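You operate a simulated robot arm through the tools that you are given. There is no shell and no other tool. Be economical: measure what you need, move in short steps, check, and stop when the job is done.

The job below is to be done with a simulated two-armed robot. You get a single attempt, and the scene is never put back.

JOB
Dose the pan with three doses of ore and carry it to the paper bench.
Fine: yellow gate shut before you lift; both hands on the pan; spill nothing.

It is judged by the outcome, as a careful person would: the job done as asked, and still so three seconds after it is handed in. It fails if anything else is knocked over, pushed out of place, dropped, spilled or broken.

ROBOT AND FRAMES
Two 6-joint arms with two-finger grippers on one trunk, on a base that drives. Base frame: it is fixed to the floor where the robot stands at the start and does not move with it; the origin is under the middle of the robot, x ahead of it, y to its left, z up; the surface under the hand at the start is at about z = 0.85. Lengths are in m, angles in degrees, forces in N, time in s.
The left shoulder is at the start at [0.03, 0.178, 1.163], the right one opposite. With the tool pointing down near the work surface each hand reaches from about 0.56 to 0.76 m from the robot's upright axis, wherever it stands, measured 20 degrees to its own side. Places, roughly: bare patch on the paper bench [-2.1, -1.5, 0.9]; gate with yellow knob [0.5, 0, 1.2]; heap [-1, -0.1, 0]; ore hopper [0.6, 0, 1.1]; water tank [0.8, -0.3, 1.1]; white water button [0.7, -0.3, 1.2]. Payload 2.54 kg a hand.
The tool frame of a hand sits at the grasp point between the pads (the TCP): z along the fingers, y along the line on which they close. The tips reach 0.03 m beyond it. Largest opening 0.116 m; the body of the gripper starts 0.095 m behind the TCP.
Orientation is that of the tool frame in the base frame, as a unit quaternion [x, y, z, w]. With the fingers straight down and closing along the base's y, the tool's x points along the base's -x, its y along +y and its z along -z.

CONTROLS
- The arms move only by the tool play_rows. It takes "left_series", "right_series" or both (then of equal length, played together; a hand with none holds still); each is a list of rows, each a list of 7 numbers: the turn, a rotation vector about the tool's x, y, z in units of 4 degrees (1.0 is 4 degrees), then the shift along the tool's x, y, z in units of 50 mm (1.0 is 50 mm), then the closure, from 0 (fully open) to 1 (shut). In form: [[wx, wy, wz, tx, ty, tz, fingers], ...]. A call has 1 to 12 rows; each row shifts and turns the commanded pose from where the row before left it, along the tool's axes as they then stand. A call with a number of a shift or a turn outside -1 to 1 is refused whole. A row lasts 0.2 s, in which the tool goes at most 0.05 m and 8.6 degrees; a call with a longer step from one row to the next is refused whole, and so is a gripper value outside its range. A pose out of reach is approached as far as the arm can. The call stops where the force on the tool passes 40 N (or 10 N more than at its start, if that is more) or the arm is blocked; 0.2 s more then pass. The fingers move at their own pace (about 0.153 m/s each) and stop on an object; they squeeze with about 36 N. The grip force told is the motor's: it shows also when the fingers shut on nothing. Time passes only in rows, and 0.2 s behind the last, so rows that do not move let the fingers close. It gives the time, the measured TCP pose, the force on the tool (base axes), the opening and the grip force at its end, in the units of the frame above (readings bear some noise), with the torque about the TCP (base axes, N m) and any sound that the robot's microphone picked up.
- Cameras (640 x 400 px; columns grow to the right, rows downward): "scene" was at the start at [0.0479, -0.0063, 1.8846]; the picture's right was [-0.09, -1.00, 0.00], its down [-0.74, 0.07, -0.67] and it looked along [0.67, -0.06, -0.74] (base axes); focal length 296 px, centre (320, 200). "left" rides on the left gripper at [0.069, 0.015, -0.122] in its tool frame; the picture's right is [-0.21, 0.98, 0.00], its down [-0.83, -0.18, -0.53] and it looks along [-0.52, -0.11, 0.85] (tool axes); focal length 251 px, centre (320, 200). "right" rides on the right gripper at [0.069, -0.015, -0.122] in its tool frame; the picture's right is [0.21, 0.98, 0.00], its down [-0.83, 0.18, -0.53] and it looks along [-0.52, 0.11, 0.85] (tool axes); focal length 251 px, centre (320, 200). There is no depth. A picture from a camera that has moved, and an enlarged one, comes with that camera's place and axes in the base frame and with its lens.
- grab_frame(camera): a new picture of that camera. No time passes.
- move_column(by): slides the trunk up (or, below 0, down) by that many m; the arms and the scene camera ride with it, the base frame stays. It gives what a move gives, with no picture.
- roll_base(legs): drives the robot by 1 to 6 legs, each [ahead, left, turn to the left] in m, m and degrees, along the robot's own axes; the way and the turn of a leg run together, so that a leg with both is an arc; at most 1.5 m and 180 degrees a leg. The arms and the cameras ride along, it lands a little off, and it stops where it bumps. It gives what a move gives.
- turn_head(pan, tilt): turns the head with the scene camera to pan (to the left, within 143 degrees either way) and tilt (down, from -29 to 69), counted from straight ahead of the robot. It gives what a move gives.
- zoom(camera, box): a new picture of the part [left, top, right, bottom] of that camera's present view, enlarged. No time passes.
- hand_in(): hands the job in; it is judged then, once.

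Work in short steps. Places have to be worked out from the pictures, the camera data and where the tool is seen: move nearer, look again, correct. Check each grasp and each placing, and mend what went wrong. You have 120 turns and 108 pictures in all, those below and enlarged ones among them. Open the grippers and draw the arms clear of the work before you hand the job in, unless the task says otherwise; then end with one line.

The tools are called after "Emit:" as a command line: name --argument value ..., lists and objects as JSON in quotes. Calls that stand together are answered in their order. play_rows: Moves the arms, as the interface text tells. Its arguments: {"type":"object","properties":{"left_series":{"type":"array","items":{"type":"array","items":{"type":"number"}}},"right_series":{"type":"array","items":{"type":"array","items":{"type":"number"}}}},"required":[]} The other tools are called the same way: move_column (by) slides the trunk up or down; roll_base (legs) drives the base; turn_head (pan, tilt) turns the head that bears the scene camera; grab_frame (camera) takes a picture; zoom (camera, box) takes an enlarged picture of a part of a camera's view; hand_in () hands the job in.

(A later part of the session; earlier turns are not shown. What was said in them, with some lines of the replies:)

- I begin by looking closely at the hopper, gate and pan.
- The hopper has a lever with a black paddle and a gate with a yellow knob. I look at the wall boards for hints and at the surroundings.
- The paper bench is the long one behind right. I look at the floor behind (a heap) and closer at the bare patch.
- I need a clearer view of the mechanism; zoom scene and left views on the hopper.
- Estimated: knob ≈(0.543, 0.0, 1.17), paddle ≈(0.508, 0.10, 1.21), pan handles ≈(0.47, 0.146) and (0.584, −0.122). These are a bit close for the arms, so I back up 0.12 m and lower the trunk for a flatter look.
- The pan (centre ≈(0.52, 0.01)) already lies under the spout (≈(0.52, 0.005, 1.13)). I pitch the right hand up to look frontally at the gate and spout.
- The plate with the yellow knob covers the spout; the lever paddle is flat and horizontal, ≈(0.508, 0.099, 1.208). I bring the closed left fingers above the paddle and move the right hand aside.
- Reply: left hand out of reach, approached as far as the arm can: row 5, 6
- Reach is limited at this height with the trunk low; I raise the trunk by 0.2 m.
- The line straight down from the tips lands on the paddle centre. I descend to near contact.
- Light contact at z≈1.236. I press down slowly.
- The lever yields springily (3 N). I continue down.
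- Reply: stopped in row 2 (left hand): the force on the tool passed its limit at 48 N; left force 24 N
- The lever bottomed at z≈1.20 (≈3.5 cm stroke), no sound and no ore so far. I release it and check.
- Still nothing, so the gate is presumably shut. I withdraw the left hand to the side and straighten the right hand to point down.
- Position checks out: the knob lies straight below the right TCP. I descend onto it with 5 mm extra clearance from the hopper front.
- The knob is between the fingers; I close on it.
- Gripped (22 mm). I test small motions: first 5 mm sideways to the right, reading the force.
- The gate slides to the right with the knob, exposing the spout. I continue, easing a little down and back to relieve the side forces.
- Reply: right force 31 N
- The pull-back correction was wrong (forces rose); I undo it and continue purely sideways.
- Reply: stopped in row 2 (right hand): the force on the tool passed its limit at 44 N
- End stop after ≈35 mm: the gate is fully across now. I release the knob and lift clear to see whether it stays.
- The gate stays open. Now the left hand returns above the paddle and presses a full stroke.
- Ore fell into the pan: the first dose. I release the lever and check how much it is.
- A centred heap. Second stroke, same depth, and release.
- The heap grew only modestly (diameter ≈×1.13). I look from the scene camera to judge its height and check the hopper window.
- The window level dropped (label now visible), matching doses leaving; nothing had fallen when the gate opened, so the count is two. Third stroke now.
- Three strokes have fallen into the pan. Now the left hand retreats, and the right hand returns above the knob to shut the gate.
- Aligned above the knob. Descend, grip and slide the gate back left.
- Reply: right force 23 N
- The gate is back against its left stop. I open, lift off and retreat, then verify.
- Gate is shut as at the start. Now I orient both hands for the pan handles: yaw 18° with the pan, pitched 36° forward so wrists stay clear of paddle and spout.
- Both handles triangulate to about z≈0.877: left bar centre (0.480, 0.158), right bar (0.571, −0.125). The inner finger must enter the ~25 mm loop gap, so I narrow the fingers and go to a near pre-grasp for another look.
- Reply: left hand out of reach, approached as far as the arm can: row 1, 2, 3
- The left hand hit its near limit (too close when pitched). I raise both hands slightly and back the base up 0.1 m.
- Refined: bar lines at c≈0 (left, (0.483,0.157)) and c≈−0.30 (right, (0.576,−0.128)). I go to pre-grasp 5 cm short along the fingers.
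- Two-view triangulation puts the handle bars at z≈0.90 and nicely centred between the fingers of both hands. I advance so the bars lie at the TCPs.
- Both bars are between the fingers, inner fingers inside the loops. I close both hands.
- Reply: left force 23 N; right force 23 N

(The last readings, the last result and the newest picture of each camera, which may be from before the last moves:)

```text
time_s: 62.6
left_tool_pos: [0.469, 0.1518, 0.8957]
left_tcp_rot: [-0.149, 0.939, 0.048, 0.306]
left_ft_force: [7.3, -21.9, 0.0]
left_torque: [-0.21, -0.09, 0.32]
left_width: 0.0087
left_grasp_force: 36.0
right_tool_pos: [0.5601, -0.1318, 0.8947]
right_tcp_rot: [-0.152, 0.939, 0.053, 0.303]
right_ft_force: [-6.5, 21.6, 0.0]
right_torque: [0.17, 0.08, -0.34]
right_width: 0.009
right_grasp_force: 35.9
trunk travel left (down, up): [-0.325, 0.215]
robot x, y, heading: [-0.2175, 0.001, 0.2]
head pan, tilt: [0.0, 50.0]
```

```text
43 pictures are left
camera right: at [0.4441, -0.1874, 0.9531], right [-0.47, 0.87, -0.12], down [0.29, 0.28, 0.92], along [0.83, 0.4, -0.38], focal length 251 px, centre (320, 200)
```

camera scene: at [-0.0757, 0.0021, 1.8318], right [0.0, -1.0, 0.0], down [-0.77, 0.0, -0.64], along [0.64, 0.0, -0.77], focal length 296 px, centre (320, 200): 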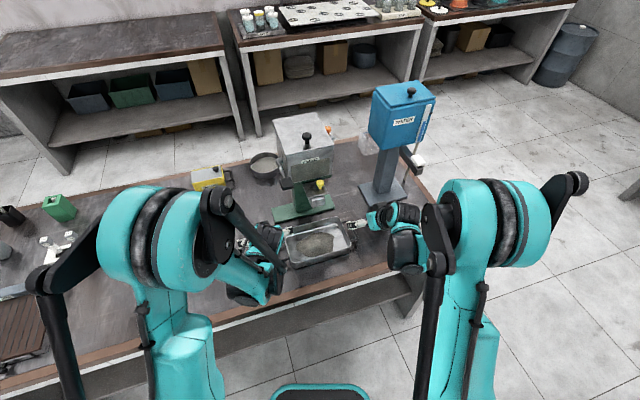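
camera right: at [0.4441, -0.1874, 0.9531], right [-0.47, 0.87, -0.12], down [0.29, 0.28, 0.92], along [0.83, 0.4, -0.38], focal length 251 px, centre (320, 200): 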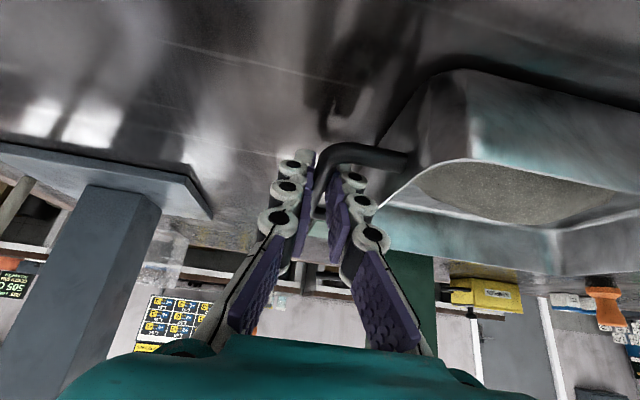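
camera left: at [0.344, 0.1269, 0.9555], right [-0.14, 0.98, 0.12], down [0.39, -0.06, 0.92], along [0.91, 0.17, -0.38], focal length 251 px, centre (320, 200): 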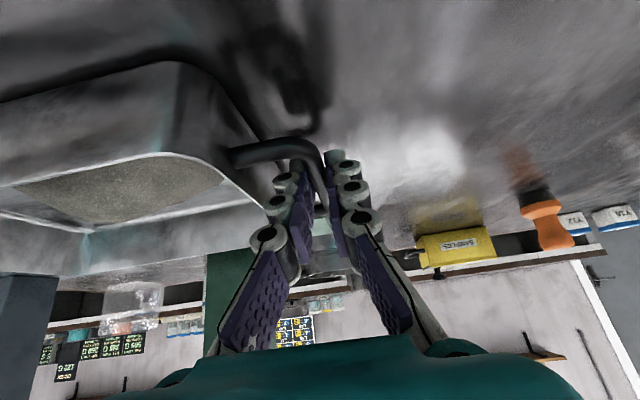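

Both bars gripped (9 mm). There is ~22 N of outward tension between the hands; I relieve it by shifting each inward 2 mm.

Emit:
play_rows --left_series '[[0, 0, 0, 0, -0.03, 0, 1], [0, 0, 0, 0, 0, 0, 1]]' --right_series '[[0, 0, 0, 0, 0.03, 0, 1], [0, 0, 0, 0, 0, 0, 1]]'

```text
time_s: 63.2
left_tool_pos: [0.4712, 0.1516, 0.8978]
left_tcp_rot: [-0.149, 0.939, 0.048, 0.306]
left_ft_force: [6.4, -19.2, 0.8]
left_torque: [-0.1, -0.13, 0.2]
left_width: 0.0086
left_grasp_force: 36.3
right_tool_pos: [0.5589, -0.1321, 0.8956]
right_tcp_rot: [-0.15, 0.94, 0.051, 0.302]
right_ft_force: [-4.9, 19.3, -0.4]
right_torque: [0.1, 0.14, -0.37]
right_width: 0.0087
right_grasp_force: 35.9
trunk travel left (down, up): [-0.325, 0.215]
robot x, y, heading: [-0.2211, 0.0021, 0.1]
head pan, tilt: [0.0, 50.0]
```

Emit:
play_rows --left_series '[[0, 0, 0, 0, -0.05, 0, 1], [0, 0, 0, 0, -0.05, 0, 1], [0, 0, 0, 0, 0, 0, 1]]' --right_series '[[0, 0, 0, 0, 0.05, 0, 1], [0, 0, 0, 0, 0.05, 0, 1], [0, 0, 0, 0, 0, 0, 1]]'

```text
time_s: 64.0
left_tool_pos: [0.4706, 0.1498, 0.8975]
left_tcp_rot: [-0.152, 0.939, 0.052, 0.305]
left_ft_force: [-9.2, 27.4, 0.0]
left_torque: [0.26, -0.15, 0.58]
left_width: 0.0085
left_grasp_force: 36.0
right_tool_pos: [0.558, -0.1327, 0.8948]
right_tcp_rot: [-0.148, 0.94, 0.048, 0.303]
right_ft_force: [8.8, -27.2, 0.8]
right_torque: [-0.29, 0.25, -0.85]
right_width: 0.0087
right_grasp_force: 35.9
trunk travel left (down, up): [-0.325, 0.215]
robot x, y, heading: [-0.2178, 0.0032, 0.2]
head pan, tilt: [0.0, 50.0]
```

Now compression; back off 2.8 mm each.

Emit:
play_rows --left_series '[[0, 0, 0, 0, 0.055, 0, 1], [0, 0, 0, 0, 0, 0, 1]]' --right_series '[[0, 0, 0, 0, -0.055, 0, 1], [0, 0, 0, 0, 0, 0, 1]]'

```text
time_s: 64.6
left_tool_pos: [0.4713, 0.1494, 0.8959]
left_tcp_rot: [-0.15, 0.939, 0.05, 0.306]
left_ft_force: [-9.7, 28.1, 0.6]
left_torque: [0.04, 0.55, 0.77]
left_width: 0.0087
left_grasp_force: 36.2
right_tool_pos: [0.5598, -0.1328, 0.895]
right_tcp_rot: [-0.15, 0.94, 0.049, 0.302]
right_ft_force: [8.1, -27.2, 0.6]
right_torque: [-0.06, -0.53, -0.88]
right_width: 0.0084
right_grasp_force: 36.1
trunk travel left (down, up): [-0.325, 0.215]
robot x, y, heading: [-0.2222, 0.0018, -0.1]
head pan, tilt: [0.0, 50.0]
```

Emit:
play_rows --left_series '[[0, 0, 0, 0, 0.025, 0, 1], [0, 0, 0, 0, 0, 0, 1]]' --right_series '[[0, 0, 0, 0, -0.025, 0, 1], [0, 0, 0, 0, 0, 0, 1]]'

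```text
time_s: 65.2
left_tool_pos: [0.471, 0.1506, 0.896]
left_tcp_rot: [-0.149, 0.939, 0.048, 0.306]
left_ft_force: [-7.0, 21.0, 0.1]
left_torque: [0.11, 0.16, 0.7]
left_width: 0.0086
left_grasp_force: 35.8
right_tool_pos: [0.5583, -0.1331, 0.8946]
right_tcp_rot: [-0.151, 0.94, 0.051, 0.302]
right_ft_force: [7.6, -22.1, -0.2]
right_torque: [-0.17, 0.03, -0.82]
right_width: 0.0086
right_grasp_force: 36.6
trunk travel left (down, up): [-0.325, 0.215]
robot x, y, heading: [-0.2185, -0.0001, 0.4]
head pan, tilt: [0.0, 50.0]
```

Acceptable. Lift gently with the trunk by 2 cm so both hands rise together, and check level.

Emit:
move_column --by 0.02

Emit:
grab_frame --camera "left"

Emit:
grab_frame --camera "right"

Emit:
zoom --camera "scene" --box '[230, 130, 410, 290]'

```text
time_s: 65.8
left_tool_pos: [0.4704, 0.1509, 0.9168]
left_tcp_rot: [-0.15, 0.939, 0.05, 0.306]
left_ft_force: [-6.5, 21.8, -3.0]
left_torque: [0.23, -0.11, 0.74]
left_width: 0.0085
left_grasp_force: 35.8
right_tool_pos: [0.5583, -0.1331, 0.9152]
right_tcp_rot: [-0.151, 0.941, 0.05, 0.3]
right_ft_force: [7.1, -21.1, -3.7]
right_torque: [-0.23, 0.19, -0.77]
right_width: 0.0089
right_grasp_force: 36.4
trunk travel left (down, up): [-0.345, 0.195]
robot x, y, heading: [-0.216, -0.001, 0.1]
head pan, tilt: [0.0, 50.0]
```

```text
42 pictures are left
camera left: at [0.3448, 0.1264, 0.9755], right [-0.14, 0.98, 0.13], down [0.39, -0.06, 0.92], along [0.91, 0.18, -0.38], focal length 251 px, centre (320, 200)
```

left: 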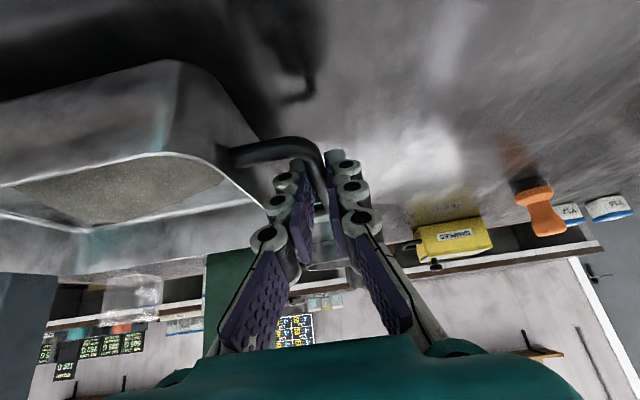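

```text
41 pictures are left
camera right: at [0.4439, -0.1868, 0.9726], right [-0.47, 0.87, -0.12], down [0.29, 0.28, 0.92], along [0.83, 0.4, -0.38], focal length 251 px, centre (320, 200)
```

right: 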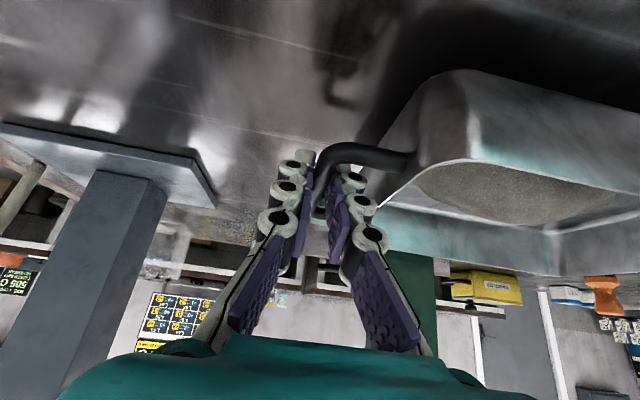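

```text
2.50 times, centred on (320, 210) of scene
camera zoom: at [-0.1697, 0.0013, 1.8516], right [0.0, -1.0, 0.0], down [-0.77, 0.0, -0.64], along [0.64, 0.0, -0.77], focal length 739 px, centre (320, 175)
```

zoom: 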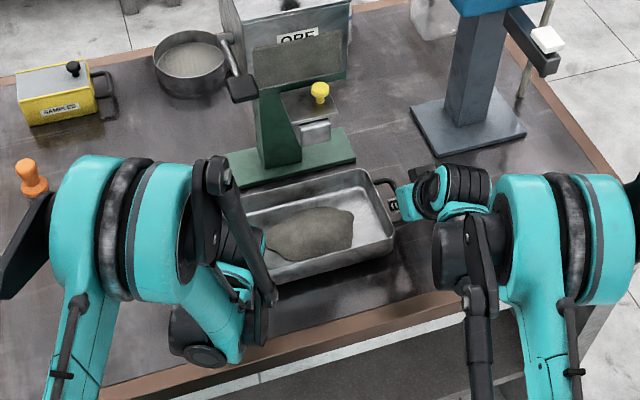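

The pan is up (≈3.5 N per hand), level. I raise it a bit more and check the floor behind, where a "heap" is listed in my way.

Emit:
move_column --by 0.05

Emit:
turn_head --pan -143 --tilt 45

Emit:
grab_frame --camera "scene"

Emit:
turn_head --pan 143 --tilt 45

Emit:
grab_frame --camera "scene"

```text
time_s: 66.8
left_tool_pos: [0.4698, 0.151, 0.9659]
left_tcp_rot: [-0.15, 0.939, 0.049, 0.305]
left_ft_force: [-6.2, 20.8, -2.5]
left_torque: [0.21, 0.07, 0.78]
left_width: 0.0086
left_grasp_force: 36.0
right_tool_pos: [0.5596, -0.1324, 0.965]
right_tcp_rot: [-0.15, 0.94, 0.051, 0.302]
right_ft_force: [6.0, -20.9, -3.1]
right_torque: [-0.18, -0.02, -0.79]
right_width: 0.0087
right_grasp_force: 35.8
trunk travel left (down, up): [-0.395, 0.145]
robot x, y, heading: [-0.2158, -0.0014, 0.3]
head pan, tilt: [0.0, 50.0]
```

```text
time_s: 69.0
left_tool_pos: [0.4707, 0.1517, 0.9665]
left_tcp_rot: [-0.15, 0.939, 0.049, 0.307]
left_ft_force: [-7.0, 20.9, -2.3]
left_torque: [0.17, 0.09, 0.76]
left_width: 0.0088
left_grasp_force: 35.7
right_tool_pos: [0.559, -0.1326, 0.9653]
right_tcp_rot: [-0.15, 0.94, 0.051, 0.302]
right_ft_force: [6.4, -20.4, -2.3]
right_torque: [-0.16, 0.0, -0.77]
right_width: 0.0087
right_grasp_force: 36.4
trunk travel left (down, up): [-0.395, 0.145]
robot x, y, heading: [-0.2211, 0.0004, 0.2]
head pan, tilt: [-143.0, 45.0]
```

```text
39 pictures are left
camera scene: at [-0.3124, -0.0479, 1.9086], right [-0.6, 0.8, 0.0], down [0.56, 0.43, -0.71], along [-0.56, -0.43, -0.71], focal length 296 px, centre (320, 200)
```

scene: 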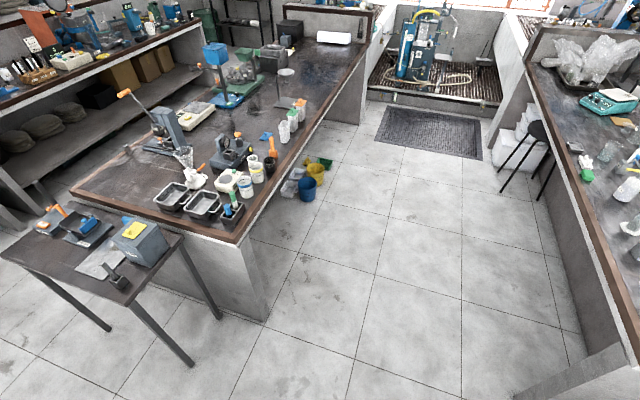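

```text
time_s: 72.9
left_tool_pos: [0.4705, 0.1513, 0.9672]
left_tcp_rot: [-0.149, 0.939, 0.048, 0.306]
left_ft_force: [-6.2, 20.3, -2.7]
left_torque: [0.14, 0.09, 0.77]
left_width: 0.0088
left_grasp_force: 36.3
right_tool_pos: [0.5581, -0.1329, 0.9654]
right_tcp_rot: [-0.151, 0.94, 0.052, 0.302]
right_ft_force: [7.1, -20.2, -3.0]
right_torque: [-0.16, -0.03, -0.79]
right_width: 0.0089
right_grasp_force: 35.8
trunk travel left (down, up): [-0.395, 0.145]
robot x, y, heading: [-0.2159, 0.0042, 0.1]
head pan, tilt: [143.0, 45.0]
```

```text
38 pictures are left
camera scene: at [-0.3125, 0.05, 1.9086], right [0.6, 0.8, 0.0], down [0.56, -0.42, -0.71], along [-0.57, 0.42, -0.71], focal length 296 px, centre (320, 200)
```

scene: 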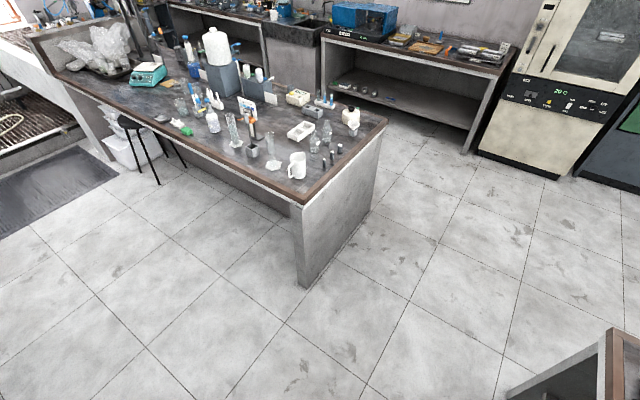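

The aisle behind is clear; benches and aisle are rotated ≈18° like the pan (aisle edge of the paper bench ≈0.55 m right of the aisle midline). First I back straight out from under the spout.

Emit:
roll_base --legs '[[-0.35, 0, 0]]'

Emit:
turn_head --pan 0 --tilt 50

Emit:
grab_frame --camera "scene"

```text
time_s: 75.2
left_tool_pos: [0.1188, 0.1499, 0.9656]
left_tcp_rot: [-0.15, 0.939, 0.049, 0.306]
left_ft_force: [-7.1, 21.1, -2.5]
left_torque: [0.16, 0.1, 0.74]
left_width: 0.0087
left_grasp_force: 35.8
right_tool_pos: [0.2057, -0.1336, 0.966]
right_tcp_rot: [-0.15, 0.94, 0.049, 0.302]
right_ft_force: [6.5, -20.0, -2.8]
right_torque: [-0.17, -0.03, -0.79]
right_width: 0.0087
right_grasp_force: 35.9
trunk travel left (down, up): [-0.395, 0.145]
robot x, y, heading: [-0.571, -0.0001, -0.0]
head pan, tilt: [143.0, 45.0]
```

```text
time_s: 77.5
left_tool_pos: [0.1183, 0.1493, 0.9665]
left_tcp_rot: [-0.149, 0.939, 0.049, 0.306]
left_ft_force: [-0.7, 1.6, -3.1]
left_torque: [0.0, 0.08, 0.44]
left_width: 0.0088
left_grasp_force: 36.1
right_tool_pos: [0.206, -0.1344, 0.9644]
right_tcp_rot: [-0.149, 0.94, 0.051, 0.303]
right_ft_force: [1.1, -1.0, -2.0]
right_torque: [-0.01, 0.01, -0.58]
right_width: 0.0089
right_grasp_force: 36.5
trunk travel left (down, up): [-0.395, 0.145]
robot x, y, heading: [-0.5727, -0.0021, 0.1]
head pan, tilt: [0.0, 50.0]
```

```text
37 pictures are left
camera scene: at [-0.5232, 0.001, 1.9016], right [0.0, -1.0, 0.0], down [-0.77, 0.0, -0.64], along [0.64, 0.0, -0.77], focal length 296 px, centre (320, 200)
```

scene: 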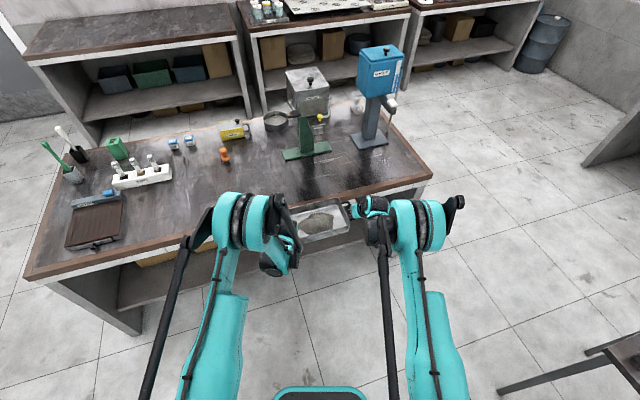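

Clean. Raise by 0.12 m for clearance over bench items, turn left 18° to face along the aisle axis, and back up one metre.

Emit:
move_column --by 0.12

Emit:
roll_base --legs '[[0, 0, 18], [-0.5, 0.02, 0], [-0.5, 0.02, 0]]'

Emit:
grab_frame --camera "scene"

```text
time_s: 79.0
left_tool_pos: [0.1174, 0.1494, 1.0854]
left_tcp_rot: [-0.149, 0.939, 0.049, 0.306]
left_ft_force: [-1.1, 2.6, -2.6]
left_torque: [0.02, -0.01, 0.49]
left_width: 0.0087
left_grasp_force: 35.9
right_tool_pos: [0.2062, -0.1336, 1.086]
right_tcp_rot: [-0.15, 0.94, 0.05, 0.302]
right_ft_force: [0.2, -2.3, -2.9]
right_torque: [-0.04, 0.01, -0.57]
right_width: 0.0087
right_grasp_force: 35.9
trunk travel left (down, up): [-0.515, 0.025]
robot x, y, heading: [-0.5705, 0.0005, 0.0]
head pan, tilt: [0.0, 50.0]
```

```text
time_s: 85.5
left_tool_pos: [-0.9197, 0.0851, 1.0858]
left_tcp_rot: [-0.294, 0.904, 0.096, 0.295]
left_ft_force: [-2.1, 3.1, -2.7]
left_torque: [-0.02, 0.06, 0.51]
left_width: 0.0085
left_grasp_force: 36.1
right_tool_pos: [-0.7493, -0.1565, 1.0835]
right_tcp_rot: [-0.294, 0.905, 0.097, 0.291]
right_ft_force: [2.5, -2.8, -2.4]
right_torque: [-0.04, 0.02, -0.61]
right_width: 0.0086
right_grasp_force: 36.0
trunk travel left (down, up): [-0.515, 0.025]
robot x, y, heading: [-1.5297, -0.2661, 18.0]
head pan, tilt: [0.0, 50.0]
```

```text
36 pictures are left
camera scene: at [-1.4848, -0.2515, 2.0216], right [0.31, -0.95, 0.0], down [-0.73, -0.24, -0.64], along [0.61, 0.2, -0.77], focal length 296 px, centre (320, 200)
```

scene: 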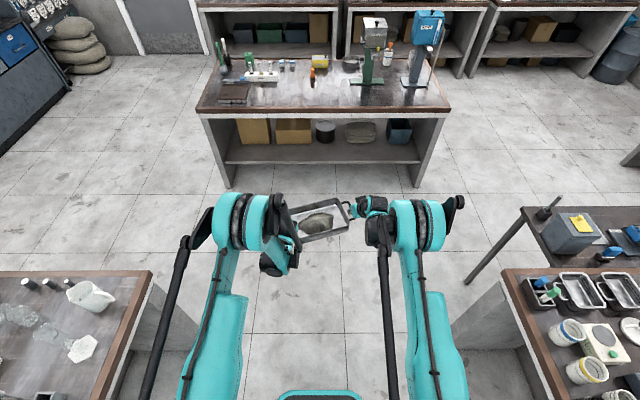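

Now in the aisle. I look right at the paper bench to find the bare patch.

Emit:
turn_head --pan -120 --tilt 40

Emit:
grab_frame --camera "scene"

```text
time_s: 87.5
left_tool_pos: [-0.9202, 0.0867, 1.0861]
left_tcp_rot: [-0.294, 0.904, 0.096, 0.295]
left_ft_force: [0.2, -0.4, -2.7]
left_torque: [-0.02, 0.05, 0.45]
left_width: 0.0084
left_grasp_force: 36.3
right_tool_pos: [-0.7492, -0.156, 1.0843]
right_tcp_rot: [-0.294, 0.905, 0.097, 0.292]
right_ft_force: [0.5, 0.6, -2.9]
right_torque: [0.0, 0.02, -0.52]
right_width: 0.0088
right_grasp_force: 36.1
trunk travel left (down, up): [-0.515, 0.025]
robot x, y, heading: [-1.5299, -0.2679, 17.9]
head pan, tilt: [-120.0, 40.0]
```

```text
35 pictures are left
camera scene: at [-1.5761, -0.3584, 2.0359], right [-0.98, 0.21, 0.0], down [0.13, 0.63, -0.77], along [-0.16, -0.75, -0.64], focal length 296 px, centre (320, 200)
```

scene: 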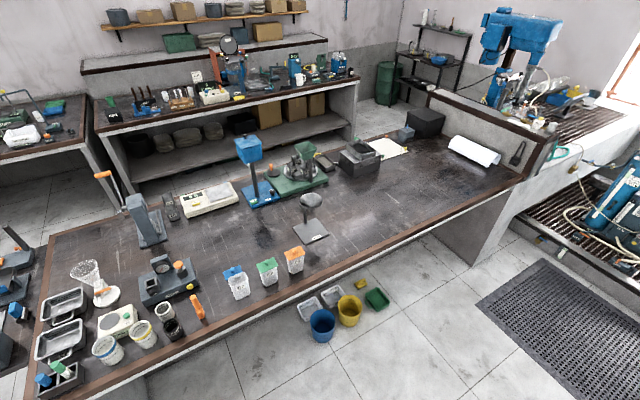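

The area right of the funnel stand is bare; I'll aim at about room-coordinates 2.5 m back, 0.23 m in from the bench edge. I back up 0.99 m, then turn right 90° in mid-aisle.

Emit:
roll_base --legs '[[-0.5, 0.04, 0], [-0.49, 0.04, 0], [0, 0, -45], [0, 0, -45]]'

Emit:
turn_head --pan 0 --tilt 45

Emit:
grab_frame --camera "scene"

```text
time_s: 97.0
left_tool_pos: [-2.1414, -1.1037, 1.0853]
left_tcp_rot: [0.429, 0.849, -0.139, 0.277]
left_ft_force: [-1.1, -0.3, -2.2]
left_torque: [0.0, 0.01, 0.45]
left_width: 0.0086
left_grasp_force: 35.9
right_tool_pos: [-2.3835, -1.2761, 1.0857]
right_tcp_rot: [0.429, 0.85, -0.136, 0.275]
right_ft_force: [0.9, -1.4, -2.7]
right_torque: [0.05, 0.03, -0.51]
right_width: 0.0089
right_grasp_force: 36.2
trunk travel left (down, up): [-0.515, 0.025]
robot x, y, heading: [-2.4981, -0.4962, -71.4]
head pan, tilt: [-120.0, 40.0]
```

```text
time_s: 99.0
left_tool_pos: [-2.1412, -1.1038, 1.0861]
left_tcp_rot: [0.428, 0.849, -0.138, 0.276]
left_ft_force: [-0.3, 0.8, -2.9]
left_torque: [-0.01, 0.0, 0.42]
left_width: 0.0085
left_grasp_force: 35.8
right_tool_pos: [-2.3826, -1.276, 1.0848]
right_tcp_rot: [0.428, 0.85, -0.136, 0.274]
right_ft_force: [1.2, -0.2, -2.9]
right_torque: [0.05, 0.02, -0.54]
right_width: 0.009
right_grasp_force: 36.0
trunk travel left (down, up): [-0.515, 0.025]
robot x, y, heading: [-2.5002, -0.497, -71.6]
head pan, tilt: [0.0, 45.0]
```

```text
34 pictures are left
camera scene: at [-2.4847, -0.5458, 2.0285], right [-0.95, -0.32, 0.0], down [-0.22, 0.67, -0.71], along [0.22, -0.67, -0.71], focal length 296 px, centre (320, 200)
```

scene: 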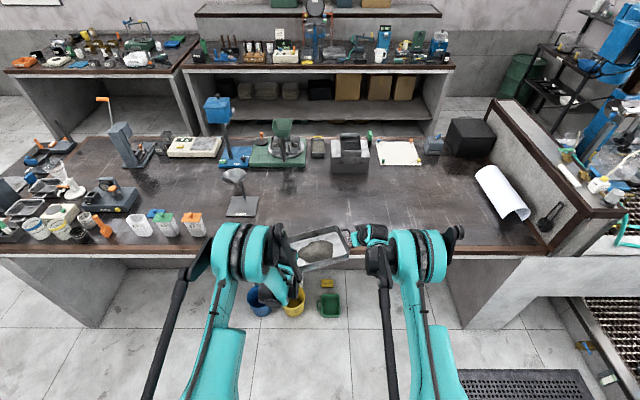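

The view matches: pan is at the edge, bare surface ahead. I drive forward 0.33 m with a small shift right to stay clear of the funnel stand.

Emit:
roll_base --legs '[[0.1, -0.05, 0], [0.23, 0, 0]]'

Emit:
grab_frame --camera "scene"

Emit:
grab_frame --camera "left"

```text
time_s: 101.6
left_tool_pos: [-2.0856, -1.4342, 1.0872]
left_tcp_rot: [0.429, 0.848, -0.139, 0.278]
left_ft_force: [-0.8, 0.5, -2.5]
left_torque: [0.03, 0.02, 0.44]
left_width: 0.0086
left_grasp_force: 35.6
right_tool_pos: [-2.3272, -1.6064, 1.0847]
right_tcp_rot: [0.429, 0.849, -0.136, 0.275]
right_ft_force: [1.4, 0.2, -3.2]
right_torque: [-0.01, 0.06, -0.57]
right_width: 0.0087
right_grasp_force: 36.3
trunk travel left (down, up): [-0.515, 0.025]
robot x, y, heading: [-2.4454, -0.8304, -71.3]
head pan, tilt: [0.0, 45.0]
```

```text
33 pictures are left
camera scene: at [-2.4281, -0.8757, 2.0285], right [-0.95, -0.31, 0.0], down [-0.22, 0.67, -0.71], along [0.22, -0.67, -0.71], focal length 296 px, centre (320, 200)
```

scene: 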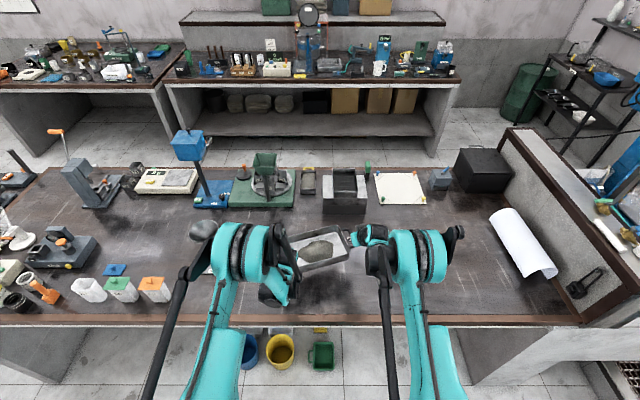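

```text
32 pictures are left
camera left: at [-2.1493, -1.3209, 1.1458], right [0.89, 0.44, 0.13], down [0.06, -0.39, 0.92], along [0.45, -0.81, -0.38], focal length 251 px, centre (320, 200)
```

left: 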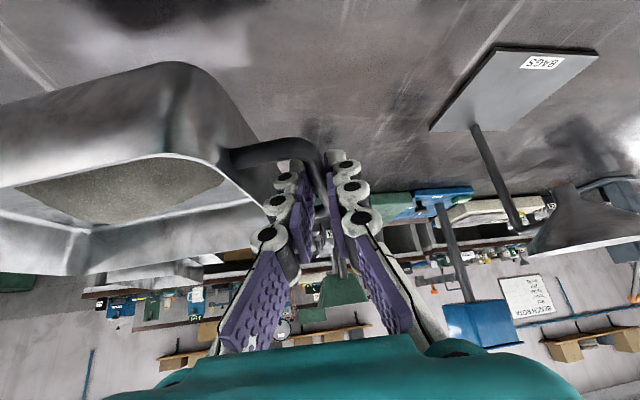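

Over the bare patch with clearance to the funnel stand. I lower the trunk 0.10 m and check.

Emit:
move_column --by -0.1

Emit:
grab_frame --camera "scene"

Emit:
grab_frame --camera "left"

Emit:
grab_frame --camera "right"

```text
time_s: 102.9
left_tool_pos: [-2.0845, -1.4342, 0.9865]
left_tcp_rot: [0.43, 0.848, -0.139, 0.276]
left_ft_force: [-0.4, -0.6, -2.6]
left_torque: [0.05, -0.01, 0.46]
left_width: 0.0088
left_grasp_force: 36.2
right_tool_pos: [-2.3274, -1.6062, 0.9867]
right_tcp_rot: [0.429, 0.85, -0.135, 0.274]
right_ft_force: [1.6, 1.0, -2.1]
right_torque: [0.05, 0.02, -0.52]
right_width: 0.0086
right_grasp_force: 36.2
trunk travel left (down, up): [-0.415, 0.125]
robot x, y, heading: [-2.4468, -0.8242, -71.5]
head pan, tilt: [0.0, 45.0]
```

```text
31 pictures are left
camera scene: at [-2.4282, -0.8751, 1.9287], right [-0.95, -0.31, 0.0], down [-0.22, 0.67, -0.71], along [0.22, -0.67, -0.71], focal length 296 px, centre (320, 200)
```

scene: 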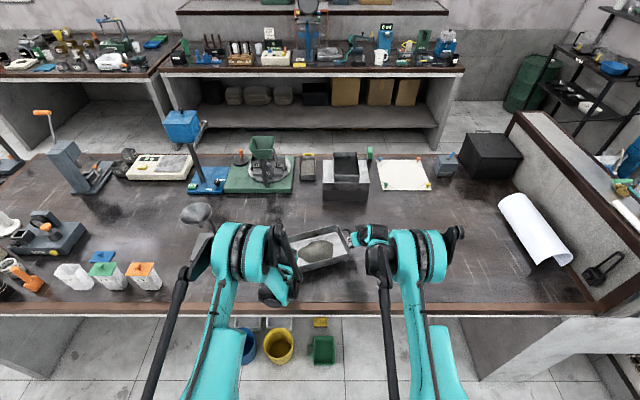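

```text
30 pictures are left
camera left: at [-2.1493, -1.3205, 1.0462], right [0.89, 0.44, 0.13], down [0.06, -0.39, 0.92], along [0.45, -0.81, -0.38], focal length 251 px, centre (320, 200)
```

left: 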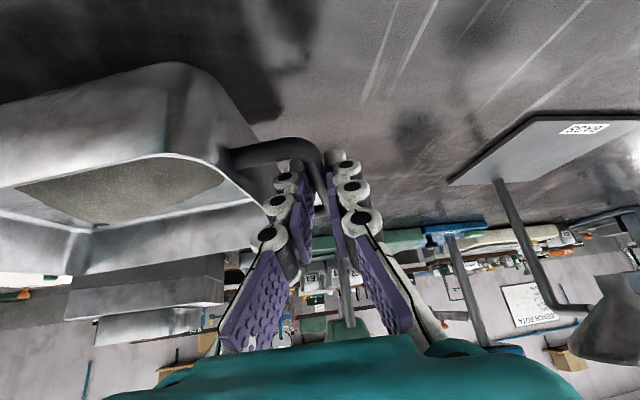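

```text
29 pictures are left
camera right: at [-2.4149, -1.5123, 1.0433], right [0.68, 0.72, -0.12], down [0.36, -0.18, 0.92], along [0.64, -0.67, -0.38], focal length 251 px, centre (320, 200)
```

right: 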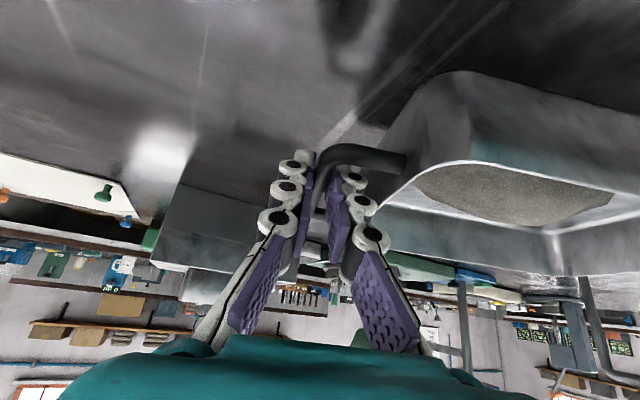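

Still clear all round. Lower 3 cm, then in small steps until contact shows.

Emit:
move_column --by -0.03

Emit:
move_column --by -0.01

```text
time_s: 103.7
left_tool_pos: [-2.0853, -1.4333, 0.957]
left_tcp_rot: [0.429, 0.849, -0.139, 0.276]
left_ft_force: [-1.3, -0.8, -2.2]
left_torque: [0.04, 0.03, 0.43]
left_width: 0.0085
left_grasp_force: 36.0
right_tool_pos: [-2.3272, -1.6059, 0.9569]
right_tcp_rot: [0.429, 0.85, -0.136, 0.275]
right_ft_force: [0.9, -0.5, -2.8]
right_torque: [0.0, 0.04, -0.52]
right_width: 0.0084
right_grasp_force: 35.8
trunk travel left (down, up): [-0.385, 0.155]
robot x, y, heading: [-2.439, -0.8309, -71.8]
head pan, tilt: [0.0, 45.0]
```

```text
time_s: 104.2
left_tool_pos: [-2.0867, -1.4344, 0.9464]
left_tcp_rot: [0.43, 0.848, -0.14, 0.276]
left_ft_force: [-0.1, 0.0, -2.8]
left_torque: [-0.07, -0.05, 0.45]
left_width: 0.0088
left_grasp_force: 36.1
right_tool_pos: [-2.3273, -1.6058, 0.9455]
right_tcp_rot: [0.429, 0.849, -0.136, 0.275]
right_ft_force: [0.0, 1.2, 2.1]
right_torque: [-0.14, -0.06, -0.53]
right_width: 0.009
right_grasp_force: 35.5
trunk travel left (down, up): [-0.375, 0.165]
robot x, y, heading: [-2.4489, -0.8245, -71.7]
head pan, tilt: [0.0, 45.0]
```

Right side begins to touch at hand z≈0.946. A few mm more.

Emit:
move_column --by -0.003

Emit:
move_column --by -0.002

Emit:
grab_frame --camera "left"

Emit:
grab_frame --camera "right"

```text
time_s: 104.8
left_tool_pos: [-2.086, -1.4325, 0.9456]
left_tcp_rot: [0.429, 0.848, -0.141, 0.278]
left_ft_force: [1.4, -6.4, 17.5]
left_torque: [-0.29, -0.17, 0.41]
left_width: 0.0086
left_grasp_force: 36.2
right_tool_pos: [-2.3273, -1.606, 0.9447]
right_tcp_rot: [0.429, 0.849, -0.137, 0.277]
right_ft_force: [3.6, -7.7, 18.7]
right_torque: [-0.12, -0.07, -0.6]
right_width: 0.0085
right_grasp_force: 36.3
trunk travel left (down, up): [-0.372, 0.168]
robot x, y, heading: [-2.4423, -0.8275, -71.6]
head pan, tilt: [0.0, 45.0]
```

```text
time_s: 105.3
left_tool_pos: [-2.0871, -1.4318, 0.9437]
left_tcp_rot: [0.429, 0.848, -0.141, 0.279]
left_ft_force: [0.8, -9.3, 27.0]
left_torque: [-0.27, -0.16, 0.6]
left_width: 0.0089
left_grasp_force: 36.0
right_tool_pos: [-2.3292, -1.605, 0.9427]
right_tcp_rot: [0.429, 0.849, -0.137, 0.276]
right_ft_force: [4.3, -8.3, 22.4]
right_torque: [-0.21, -0.15, -0.77]
right_width: 0.0091
right_grasp_force: 35.9
trunk travel left (down, up): [-0.37, 0.17]
robot x, y, heading: [-2.4415, -0.8278, -71.8]
head pan, tilt: [0.0, 45.0]
```

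```text
28 pictures are left
camera left: at [-2.1501, -1.3189, 1.003], right [0.89, 0.44, 0.13], down [0.06, -0.39, 0.92], along [0.45, -0.81, -0.37], focal length 251 px, centre (320, 200)
```

left: 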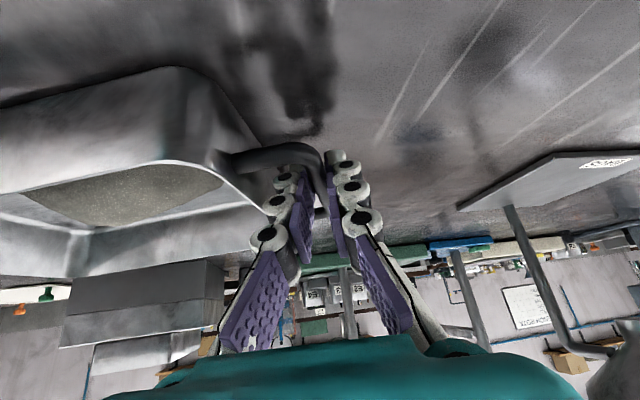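

```text
27 pictures are left
camera right: at [-2.4156, -1.5104, 1.0002], right [0.68, 0.72, -0.12], down [0.35, -0.18, 0.92], along [0.64, -0.67, -0.38], focal length 251 px, centre (320, 200)
```

right: 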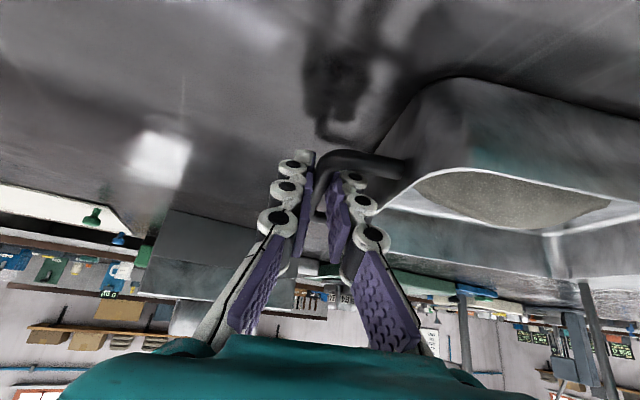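

The pan rests on the bench (≈25 N down). I relieve 3 mm, then open both hands just to the earlier width so the fingers stay inside the loops.

Emit:
move_column --by 0.003

Emit:
play_rows --left_series '[[0, 0, 0, 0, 0, 0, 0.85], [0, 0, 0, 0, 0, 0, 0.79], [0, 0, 0, 0, 0, 0, 0.79]]' --right_series '[[0, 0, 0, 0, 0, 0, 0.85], [0, 0, 0, 0, 0, 0, 0.79], [0, 0, 0, 0, 0, 0, 0.79]]'

Emit:
zoom --camera "left" --box '[220, 100, 420, 260]'

Emit:
zoom --camera "right" --box '[220, 100, 420, 260]'

```text
time_s: 105.8
left_tool_pos: [-2.0863, -1.4316, 0.9448]
left_tcp_rot: [0.429, 0.849, -0.14, 0.275]
left_ft_force: [-2.4, -0.7, 2.9]
left_torque: [-0.49, -0.39, 0.6]
left_width: 0.0084
left_grasp_force: 35.7
right_tool_pos: [-2.3292, -1.6043, 0.9428]
right_tcp_rot: [0.43, 0.85, -0.136, 0.274]
right_ft_force: [1.5, 4.0, 2.0]
right_torque: [-0.03, -0.05, -0.67]
right_width: 0.0086
right_grasp_force: 36.0
trunk travel left (down, up): [-0.373, 0.167]
robot x, y, heading: [-2.4419, -0.827, -72.0]
head pan, tilt: [0.0, 45.0]
```

```text
time_s: 106.6
left_tool_pos: [-2.0863, -1.4335, 0.9428]
left_tcp_rot: [0.43, 0.848, -0.14, 0.276]
left_ft_force: [0.1, -0.1, 0.2]
left_torque: [-0.02, 0.0, 0.02]
left_width: 0.0245
left_grasp_force: 0.1
right_tool_pos: [-2.3279, -1.606, 0.9432]
right_tcp_rot: [0.43, 0.849, -0.136, 0.275]
right_ft_force: [0.3, 0.1, 0.6]
right_torque: [-0.01, -0.02, 0.0]
right_width: 0.0243
right_grasp_force: 0.0
trunk travel left (down, up): [-0.373, 0.167]
robot x, y, heading: [-2.4441, -0.8257, -71.6]
head pan, tilt: [0.0, 45.0]
```

```text
2.50 times, centred on (320, 180) of left
camera zoom: at [-2.1493, -1.3205, 1.004], right [0.89, 0.44, 0.13], down [0.06, -0.39, 0.92], along [0.45, -0.81, -0.38], focal length 629 px, centre (320, 250)
```

zoom: 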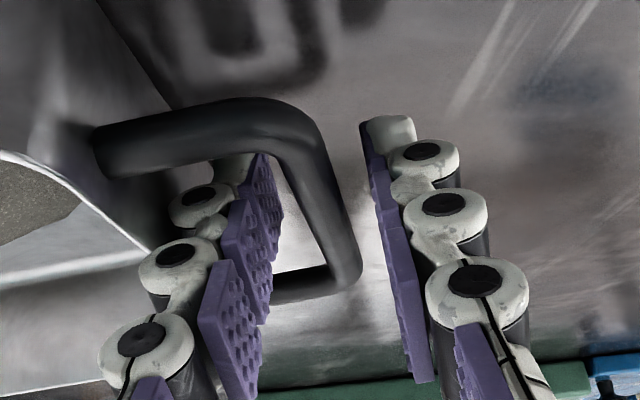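

```text
2.50 times, centred on (320, 180) of right
camera zoom: at [-2.415, -1.5123, 1.0011], right [0.68, 0.72, -0.12], down [0.36, -0.18, 0.92], along [0.64, -0.67, -0.38], focal length 629 px, centre (320, 250)
```

zoom: 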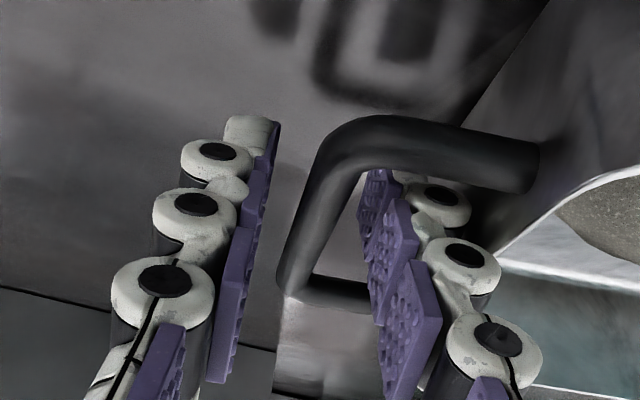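

Both bars are free of the pads. I withdraw both hands along the finger axes.

Emit:
play_rows --left_series '[[0, 0, 0, 0, 0, -0.3, 0.79], [0, 0, 0, 0, 0, -0.4, 0.79], [0, 0, 0, 0, 0, -0.6, 0.79], [0, 0, 0, 0, 0, -0.8, 0.79], [0, 0, 0, 0, 0, -0.8, 0.79], [0, 0, 0, 0, 0, 0, 0.79]]' --right_series '[[0, 0, 0, 0, 0, -0.3, 0.79], [0, 0, 0, 0, 0, -0.4, 0.79], [0, 0, 0, 0, 0, -0.6, 0.79], [0, 0, 0, 0, 0, -0.8, 0.79], [0, 0, 0, 0, 0, -0.8, 0.79], [0, 0, 0, 0, 0, 0, 0.79]]'

Emit:
grab_frame --camera "left"

Emit:
grab_frame --camera "scene"

```text
time_s: 108.0
left_tool_pos: [-2.1354, -1.3666, 1.0619]
left_tcp_rot: [0.43, 0.848, -0.14, 0.276]
left_ft_force: [-0.6, 0.1, 0.6]
left_torque: [0.01, 0.01, 0.01]
left_width: 0.0245
left_grasp_force: 0.0
right_tool_pos: [-2.3782, -1.5396, 1.0595]
right_tcp_rot: [0.429, 0.85, -0.136, 0.274]
right_ft_force: [0.2, -0.2, 0.0]
right_torque: [0.01, 0.03, 0.03]
right_width: 0.0244
right_grasp_force: 0.2
trunk travel left (down, up): [-0.373, 0.167]
robot x, y, heading: [-2.4476, -0.8245, -71.8]
head pan, tilt: [0.0, 45.0]
```

```text
24 pictures are left
camera left: at [-2.1997, -1.2535, 1.121], right [0.89, 0.44, 0.13], down [0.06, -0.39, 0.92], along [0.45, -0.81, -0.38], focal length 251 px, centre (320, 200)
```

left: 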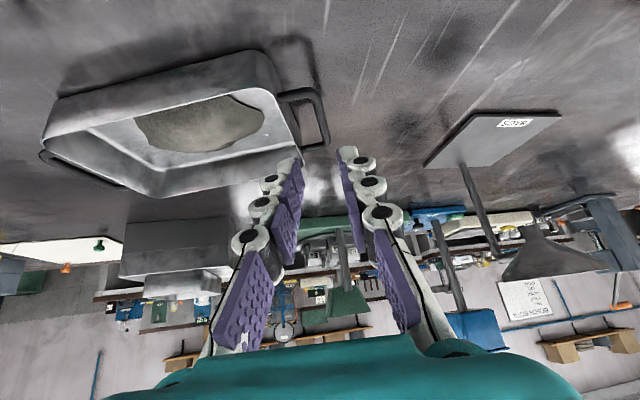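

```text
23 pictures are left
camera scene: at [-2.4272, -0.8776, 1.8864], right [-0.95, -0.31, 0.0], down [-0.22, 0.67, -0.71], along [0.22, -0.67, -0.71], focal length 296 px, centre (320, 200)
```

scene: 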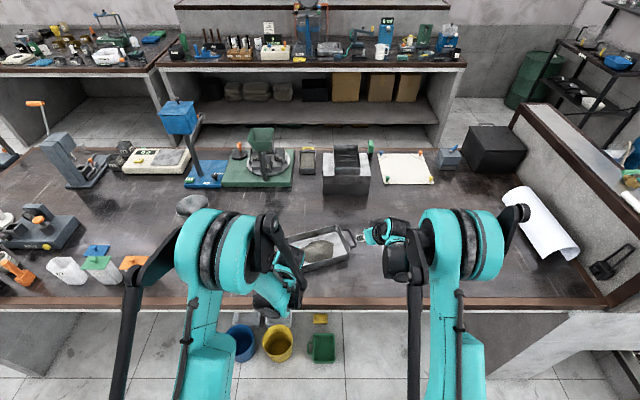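

The pan stands level on the bench with the ore in it. I back the base away 0.35 m to clear the work, then check.

Emit:
roll_base --legs '[[-0.1, 0, 0], [-0.2, 0, 0]]'

Emit:
grab_frame --camera "scene"

Emit:
zoom --camera "scene" --box '[240, 160, 400, 270]'

```text
time_s: 110.3
left_tool_pos: [-2.2297, -1.0811, 1.0631]
left_tcp_rot: [0.428, 0.849, -0.139, 0.277]
left_ft_force: [-0.3, 0.2, 0.4]
left_torque: [0.01, 0.04, -0.01]
left_width: 0.0242
left_grasp_force: 0.0
right_tool_pos: [-2.4718, -1.2534, 1.0618]
right_tcp_rot: [0.429, 0.85, -0.136, 0.275]
right_ft_force: [-0.3, 0.3, 0.5]
right_torque: [-0.01, -0.02, 0.02]
right_width: 0.0244
right_grasp_force: 0.0
trunk travel left (down, up): [-0.373, 0.167]
robot x, y, heading: [-2.5379, -0.5423, -71.6]
head pan, tilt: [0.0, 45.0]
```

```text
22 pictures are left
camera scene: at [-2.5226, -0.5899, 1.8866], right [-0.95, -0.31, 0.0], down [-0.22, 0.67, -0.71], along [0.22, -0.67, -0.71], focal length 296 px, centre (320, 200)
```

scene: 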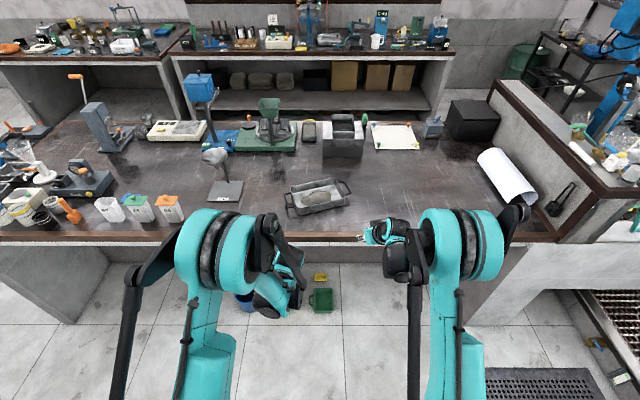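

```text
3.64 times, centred on (320, 215) of scene
camera zoom: at [-2.5226, -0.5899, 1.8866], right [-0.95, -0.31, 0.0], down [-0.22, 0.67, -0.71], along [0.22, -0.67, -0.71], focal length 1075 px, centre (320, 146)
```

zoom: 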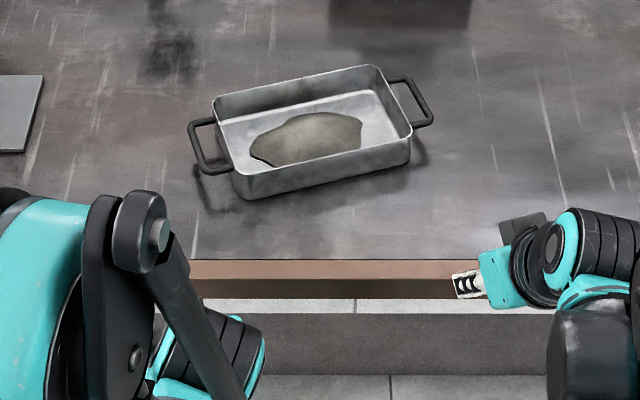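

The pan sits on the bare patch, ore intact. I open the grippers fully and glance back at the hopper table for spills.

Emit:
play_rows --left_series '[[0, 0, 0, 0, 0, -0.5, 0], [0, 0, 0, 0, 0, 0, 0], [0, 0, 0, 0, 0, 0, 0]]' --right_series '[[0, 0, 0, 0, 0, -0.5, 0], [0, 0, 0, 0, 0, 0, 0], [0, 0, 0, 0, 0, 0, 0]]'

Emit:
turn_head --pan 88 --tilt 18

Emit:
zoom --camera "scene" --box '[200, 100, 440, 250]'

```text
time_s: 111.1
left_tool_pos: [-2.2383, -1.0697, 1.083]
left_tcp_rot: [0.43, 0.848, -0.14, 0.276]
left_ft_force: [0.0, 0.5, -0.4]
left_torque: [0.02, -0.02, 0.02]
left_width: 0.1158
left_grasp_force: 0.0
right_tool_pos: [-2.4803, -1.2421, 1.0821]
right_tcp_rot: [0.428, 0.85, -0.136, 0.275]
right_ft_force: [-0.4, -0.1, 0.8]
right_torque: [0.01, 0.0, 0.02]
right_width: 0.116
right_grasp_force: 0.1
trunk travel left (down, up): [-0.373, 0.167]
robot x, y, heading: [-2.5387, -0.5416, -71.7]
head pan, tilt: [0.0, 45.0]
```

```text
time_s: 112.8
left_tool_pos: [-2.2394, -1.0698, 1.0814]
left_tcp_rot: [0.429, 0.849, -0.14, 0.276]
left_ft_force: [0.0, -1.2, 0.5]
left_torque: [-0.03, 0.01, 0.01]
left_width: 0.1161
left_grasp_force: 0.1
right_tool_pos: [-2.4802, -1.2431, 1.0823]
right_tcp_rot: [0.429, 0.849, -0.137, 0.275]
right_ft_force: [-0.4, -0.2, 0.3]
right_torque: [-0.02, 0.0, 0.0]
right_width: 0.1161
right_grasp_force: 0.1
trunk travel left (down, up): [-0.373, 0.167]
robot x, y, heading: [-2.5413, -0.5418, -71.5]
head pan, tilt: [88.0, 18.0]
```

```text
2.67 times, centred on (320, 175) of scene
camera zoom: at [-2.4581, -0.4877, 1.9285], right [0.28, -0.96, 0.0], down [-0.3, -0.09, -0.95], along [0.91, 0.27, -0.31], focal length 788 px, centre (320, 267)
```

zoom: 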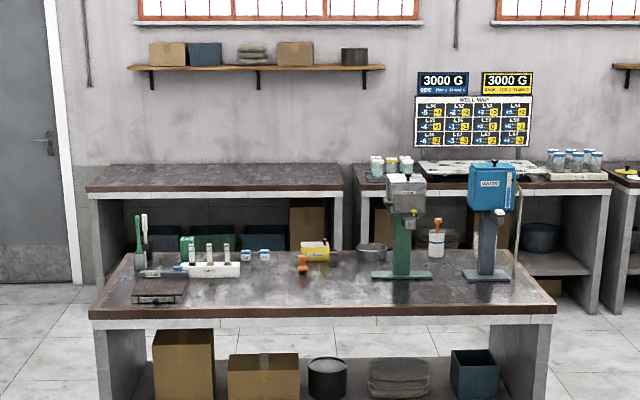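

Everything on the hopper table stands as before with no spill; the pan rests on the paper bench with both grippers open and clear. I hand in.

Emit:
hand_in

```text
The job is handed in.
```

The pan, dosed with three lever strokes of ore with the yellow gate shut again before the lift, was carried in both hands to the bare patch on the paper bench, with no spill seen. An earlier stroke with the gate still shut dropped nothing, so I did not count it, though I had no way to weigh the doses.
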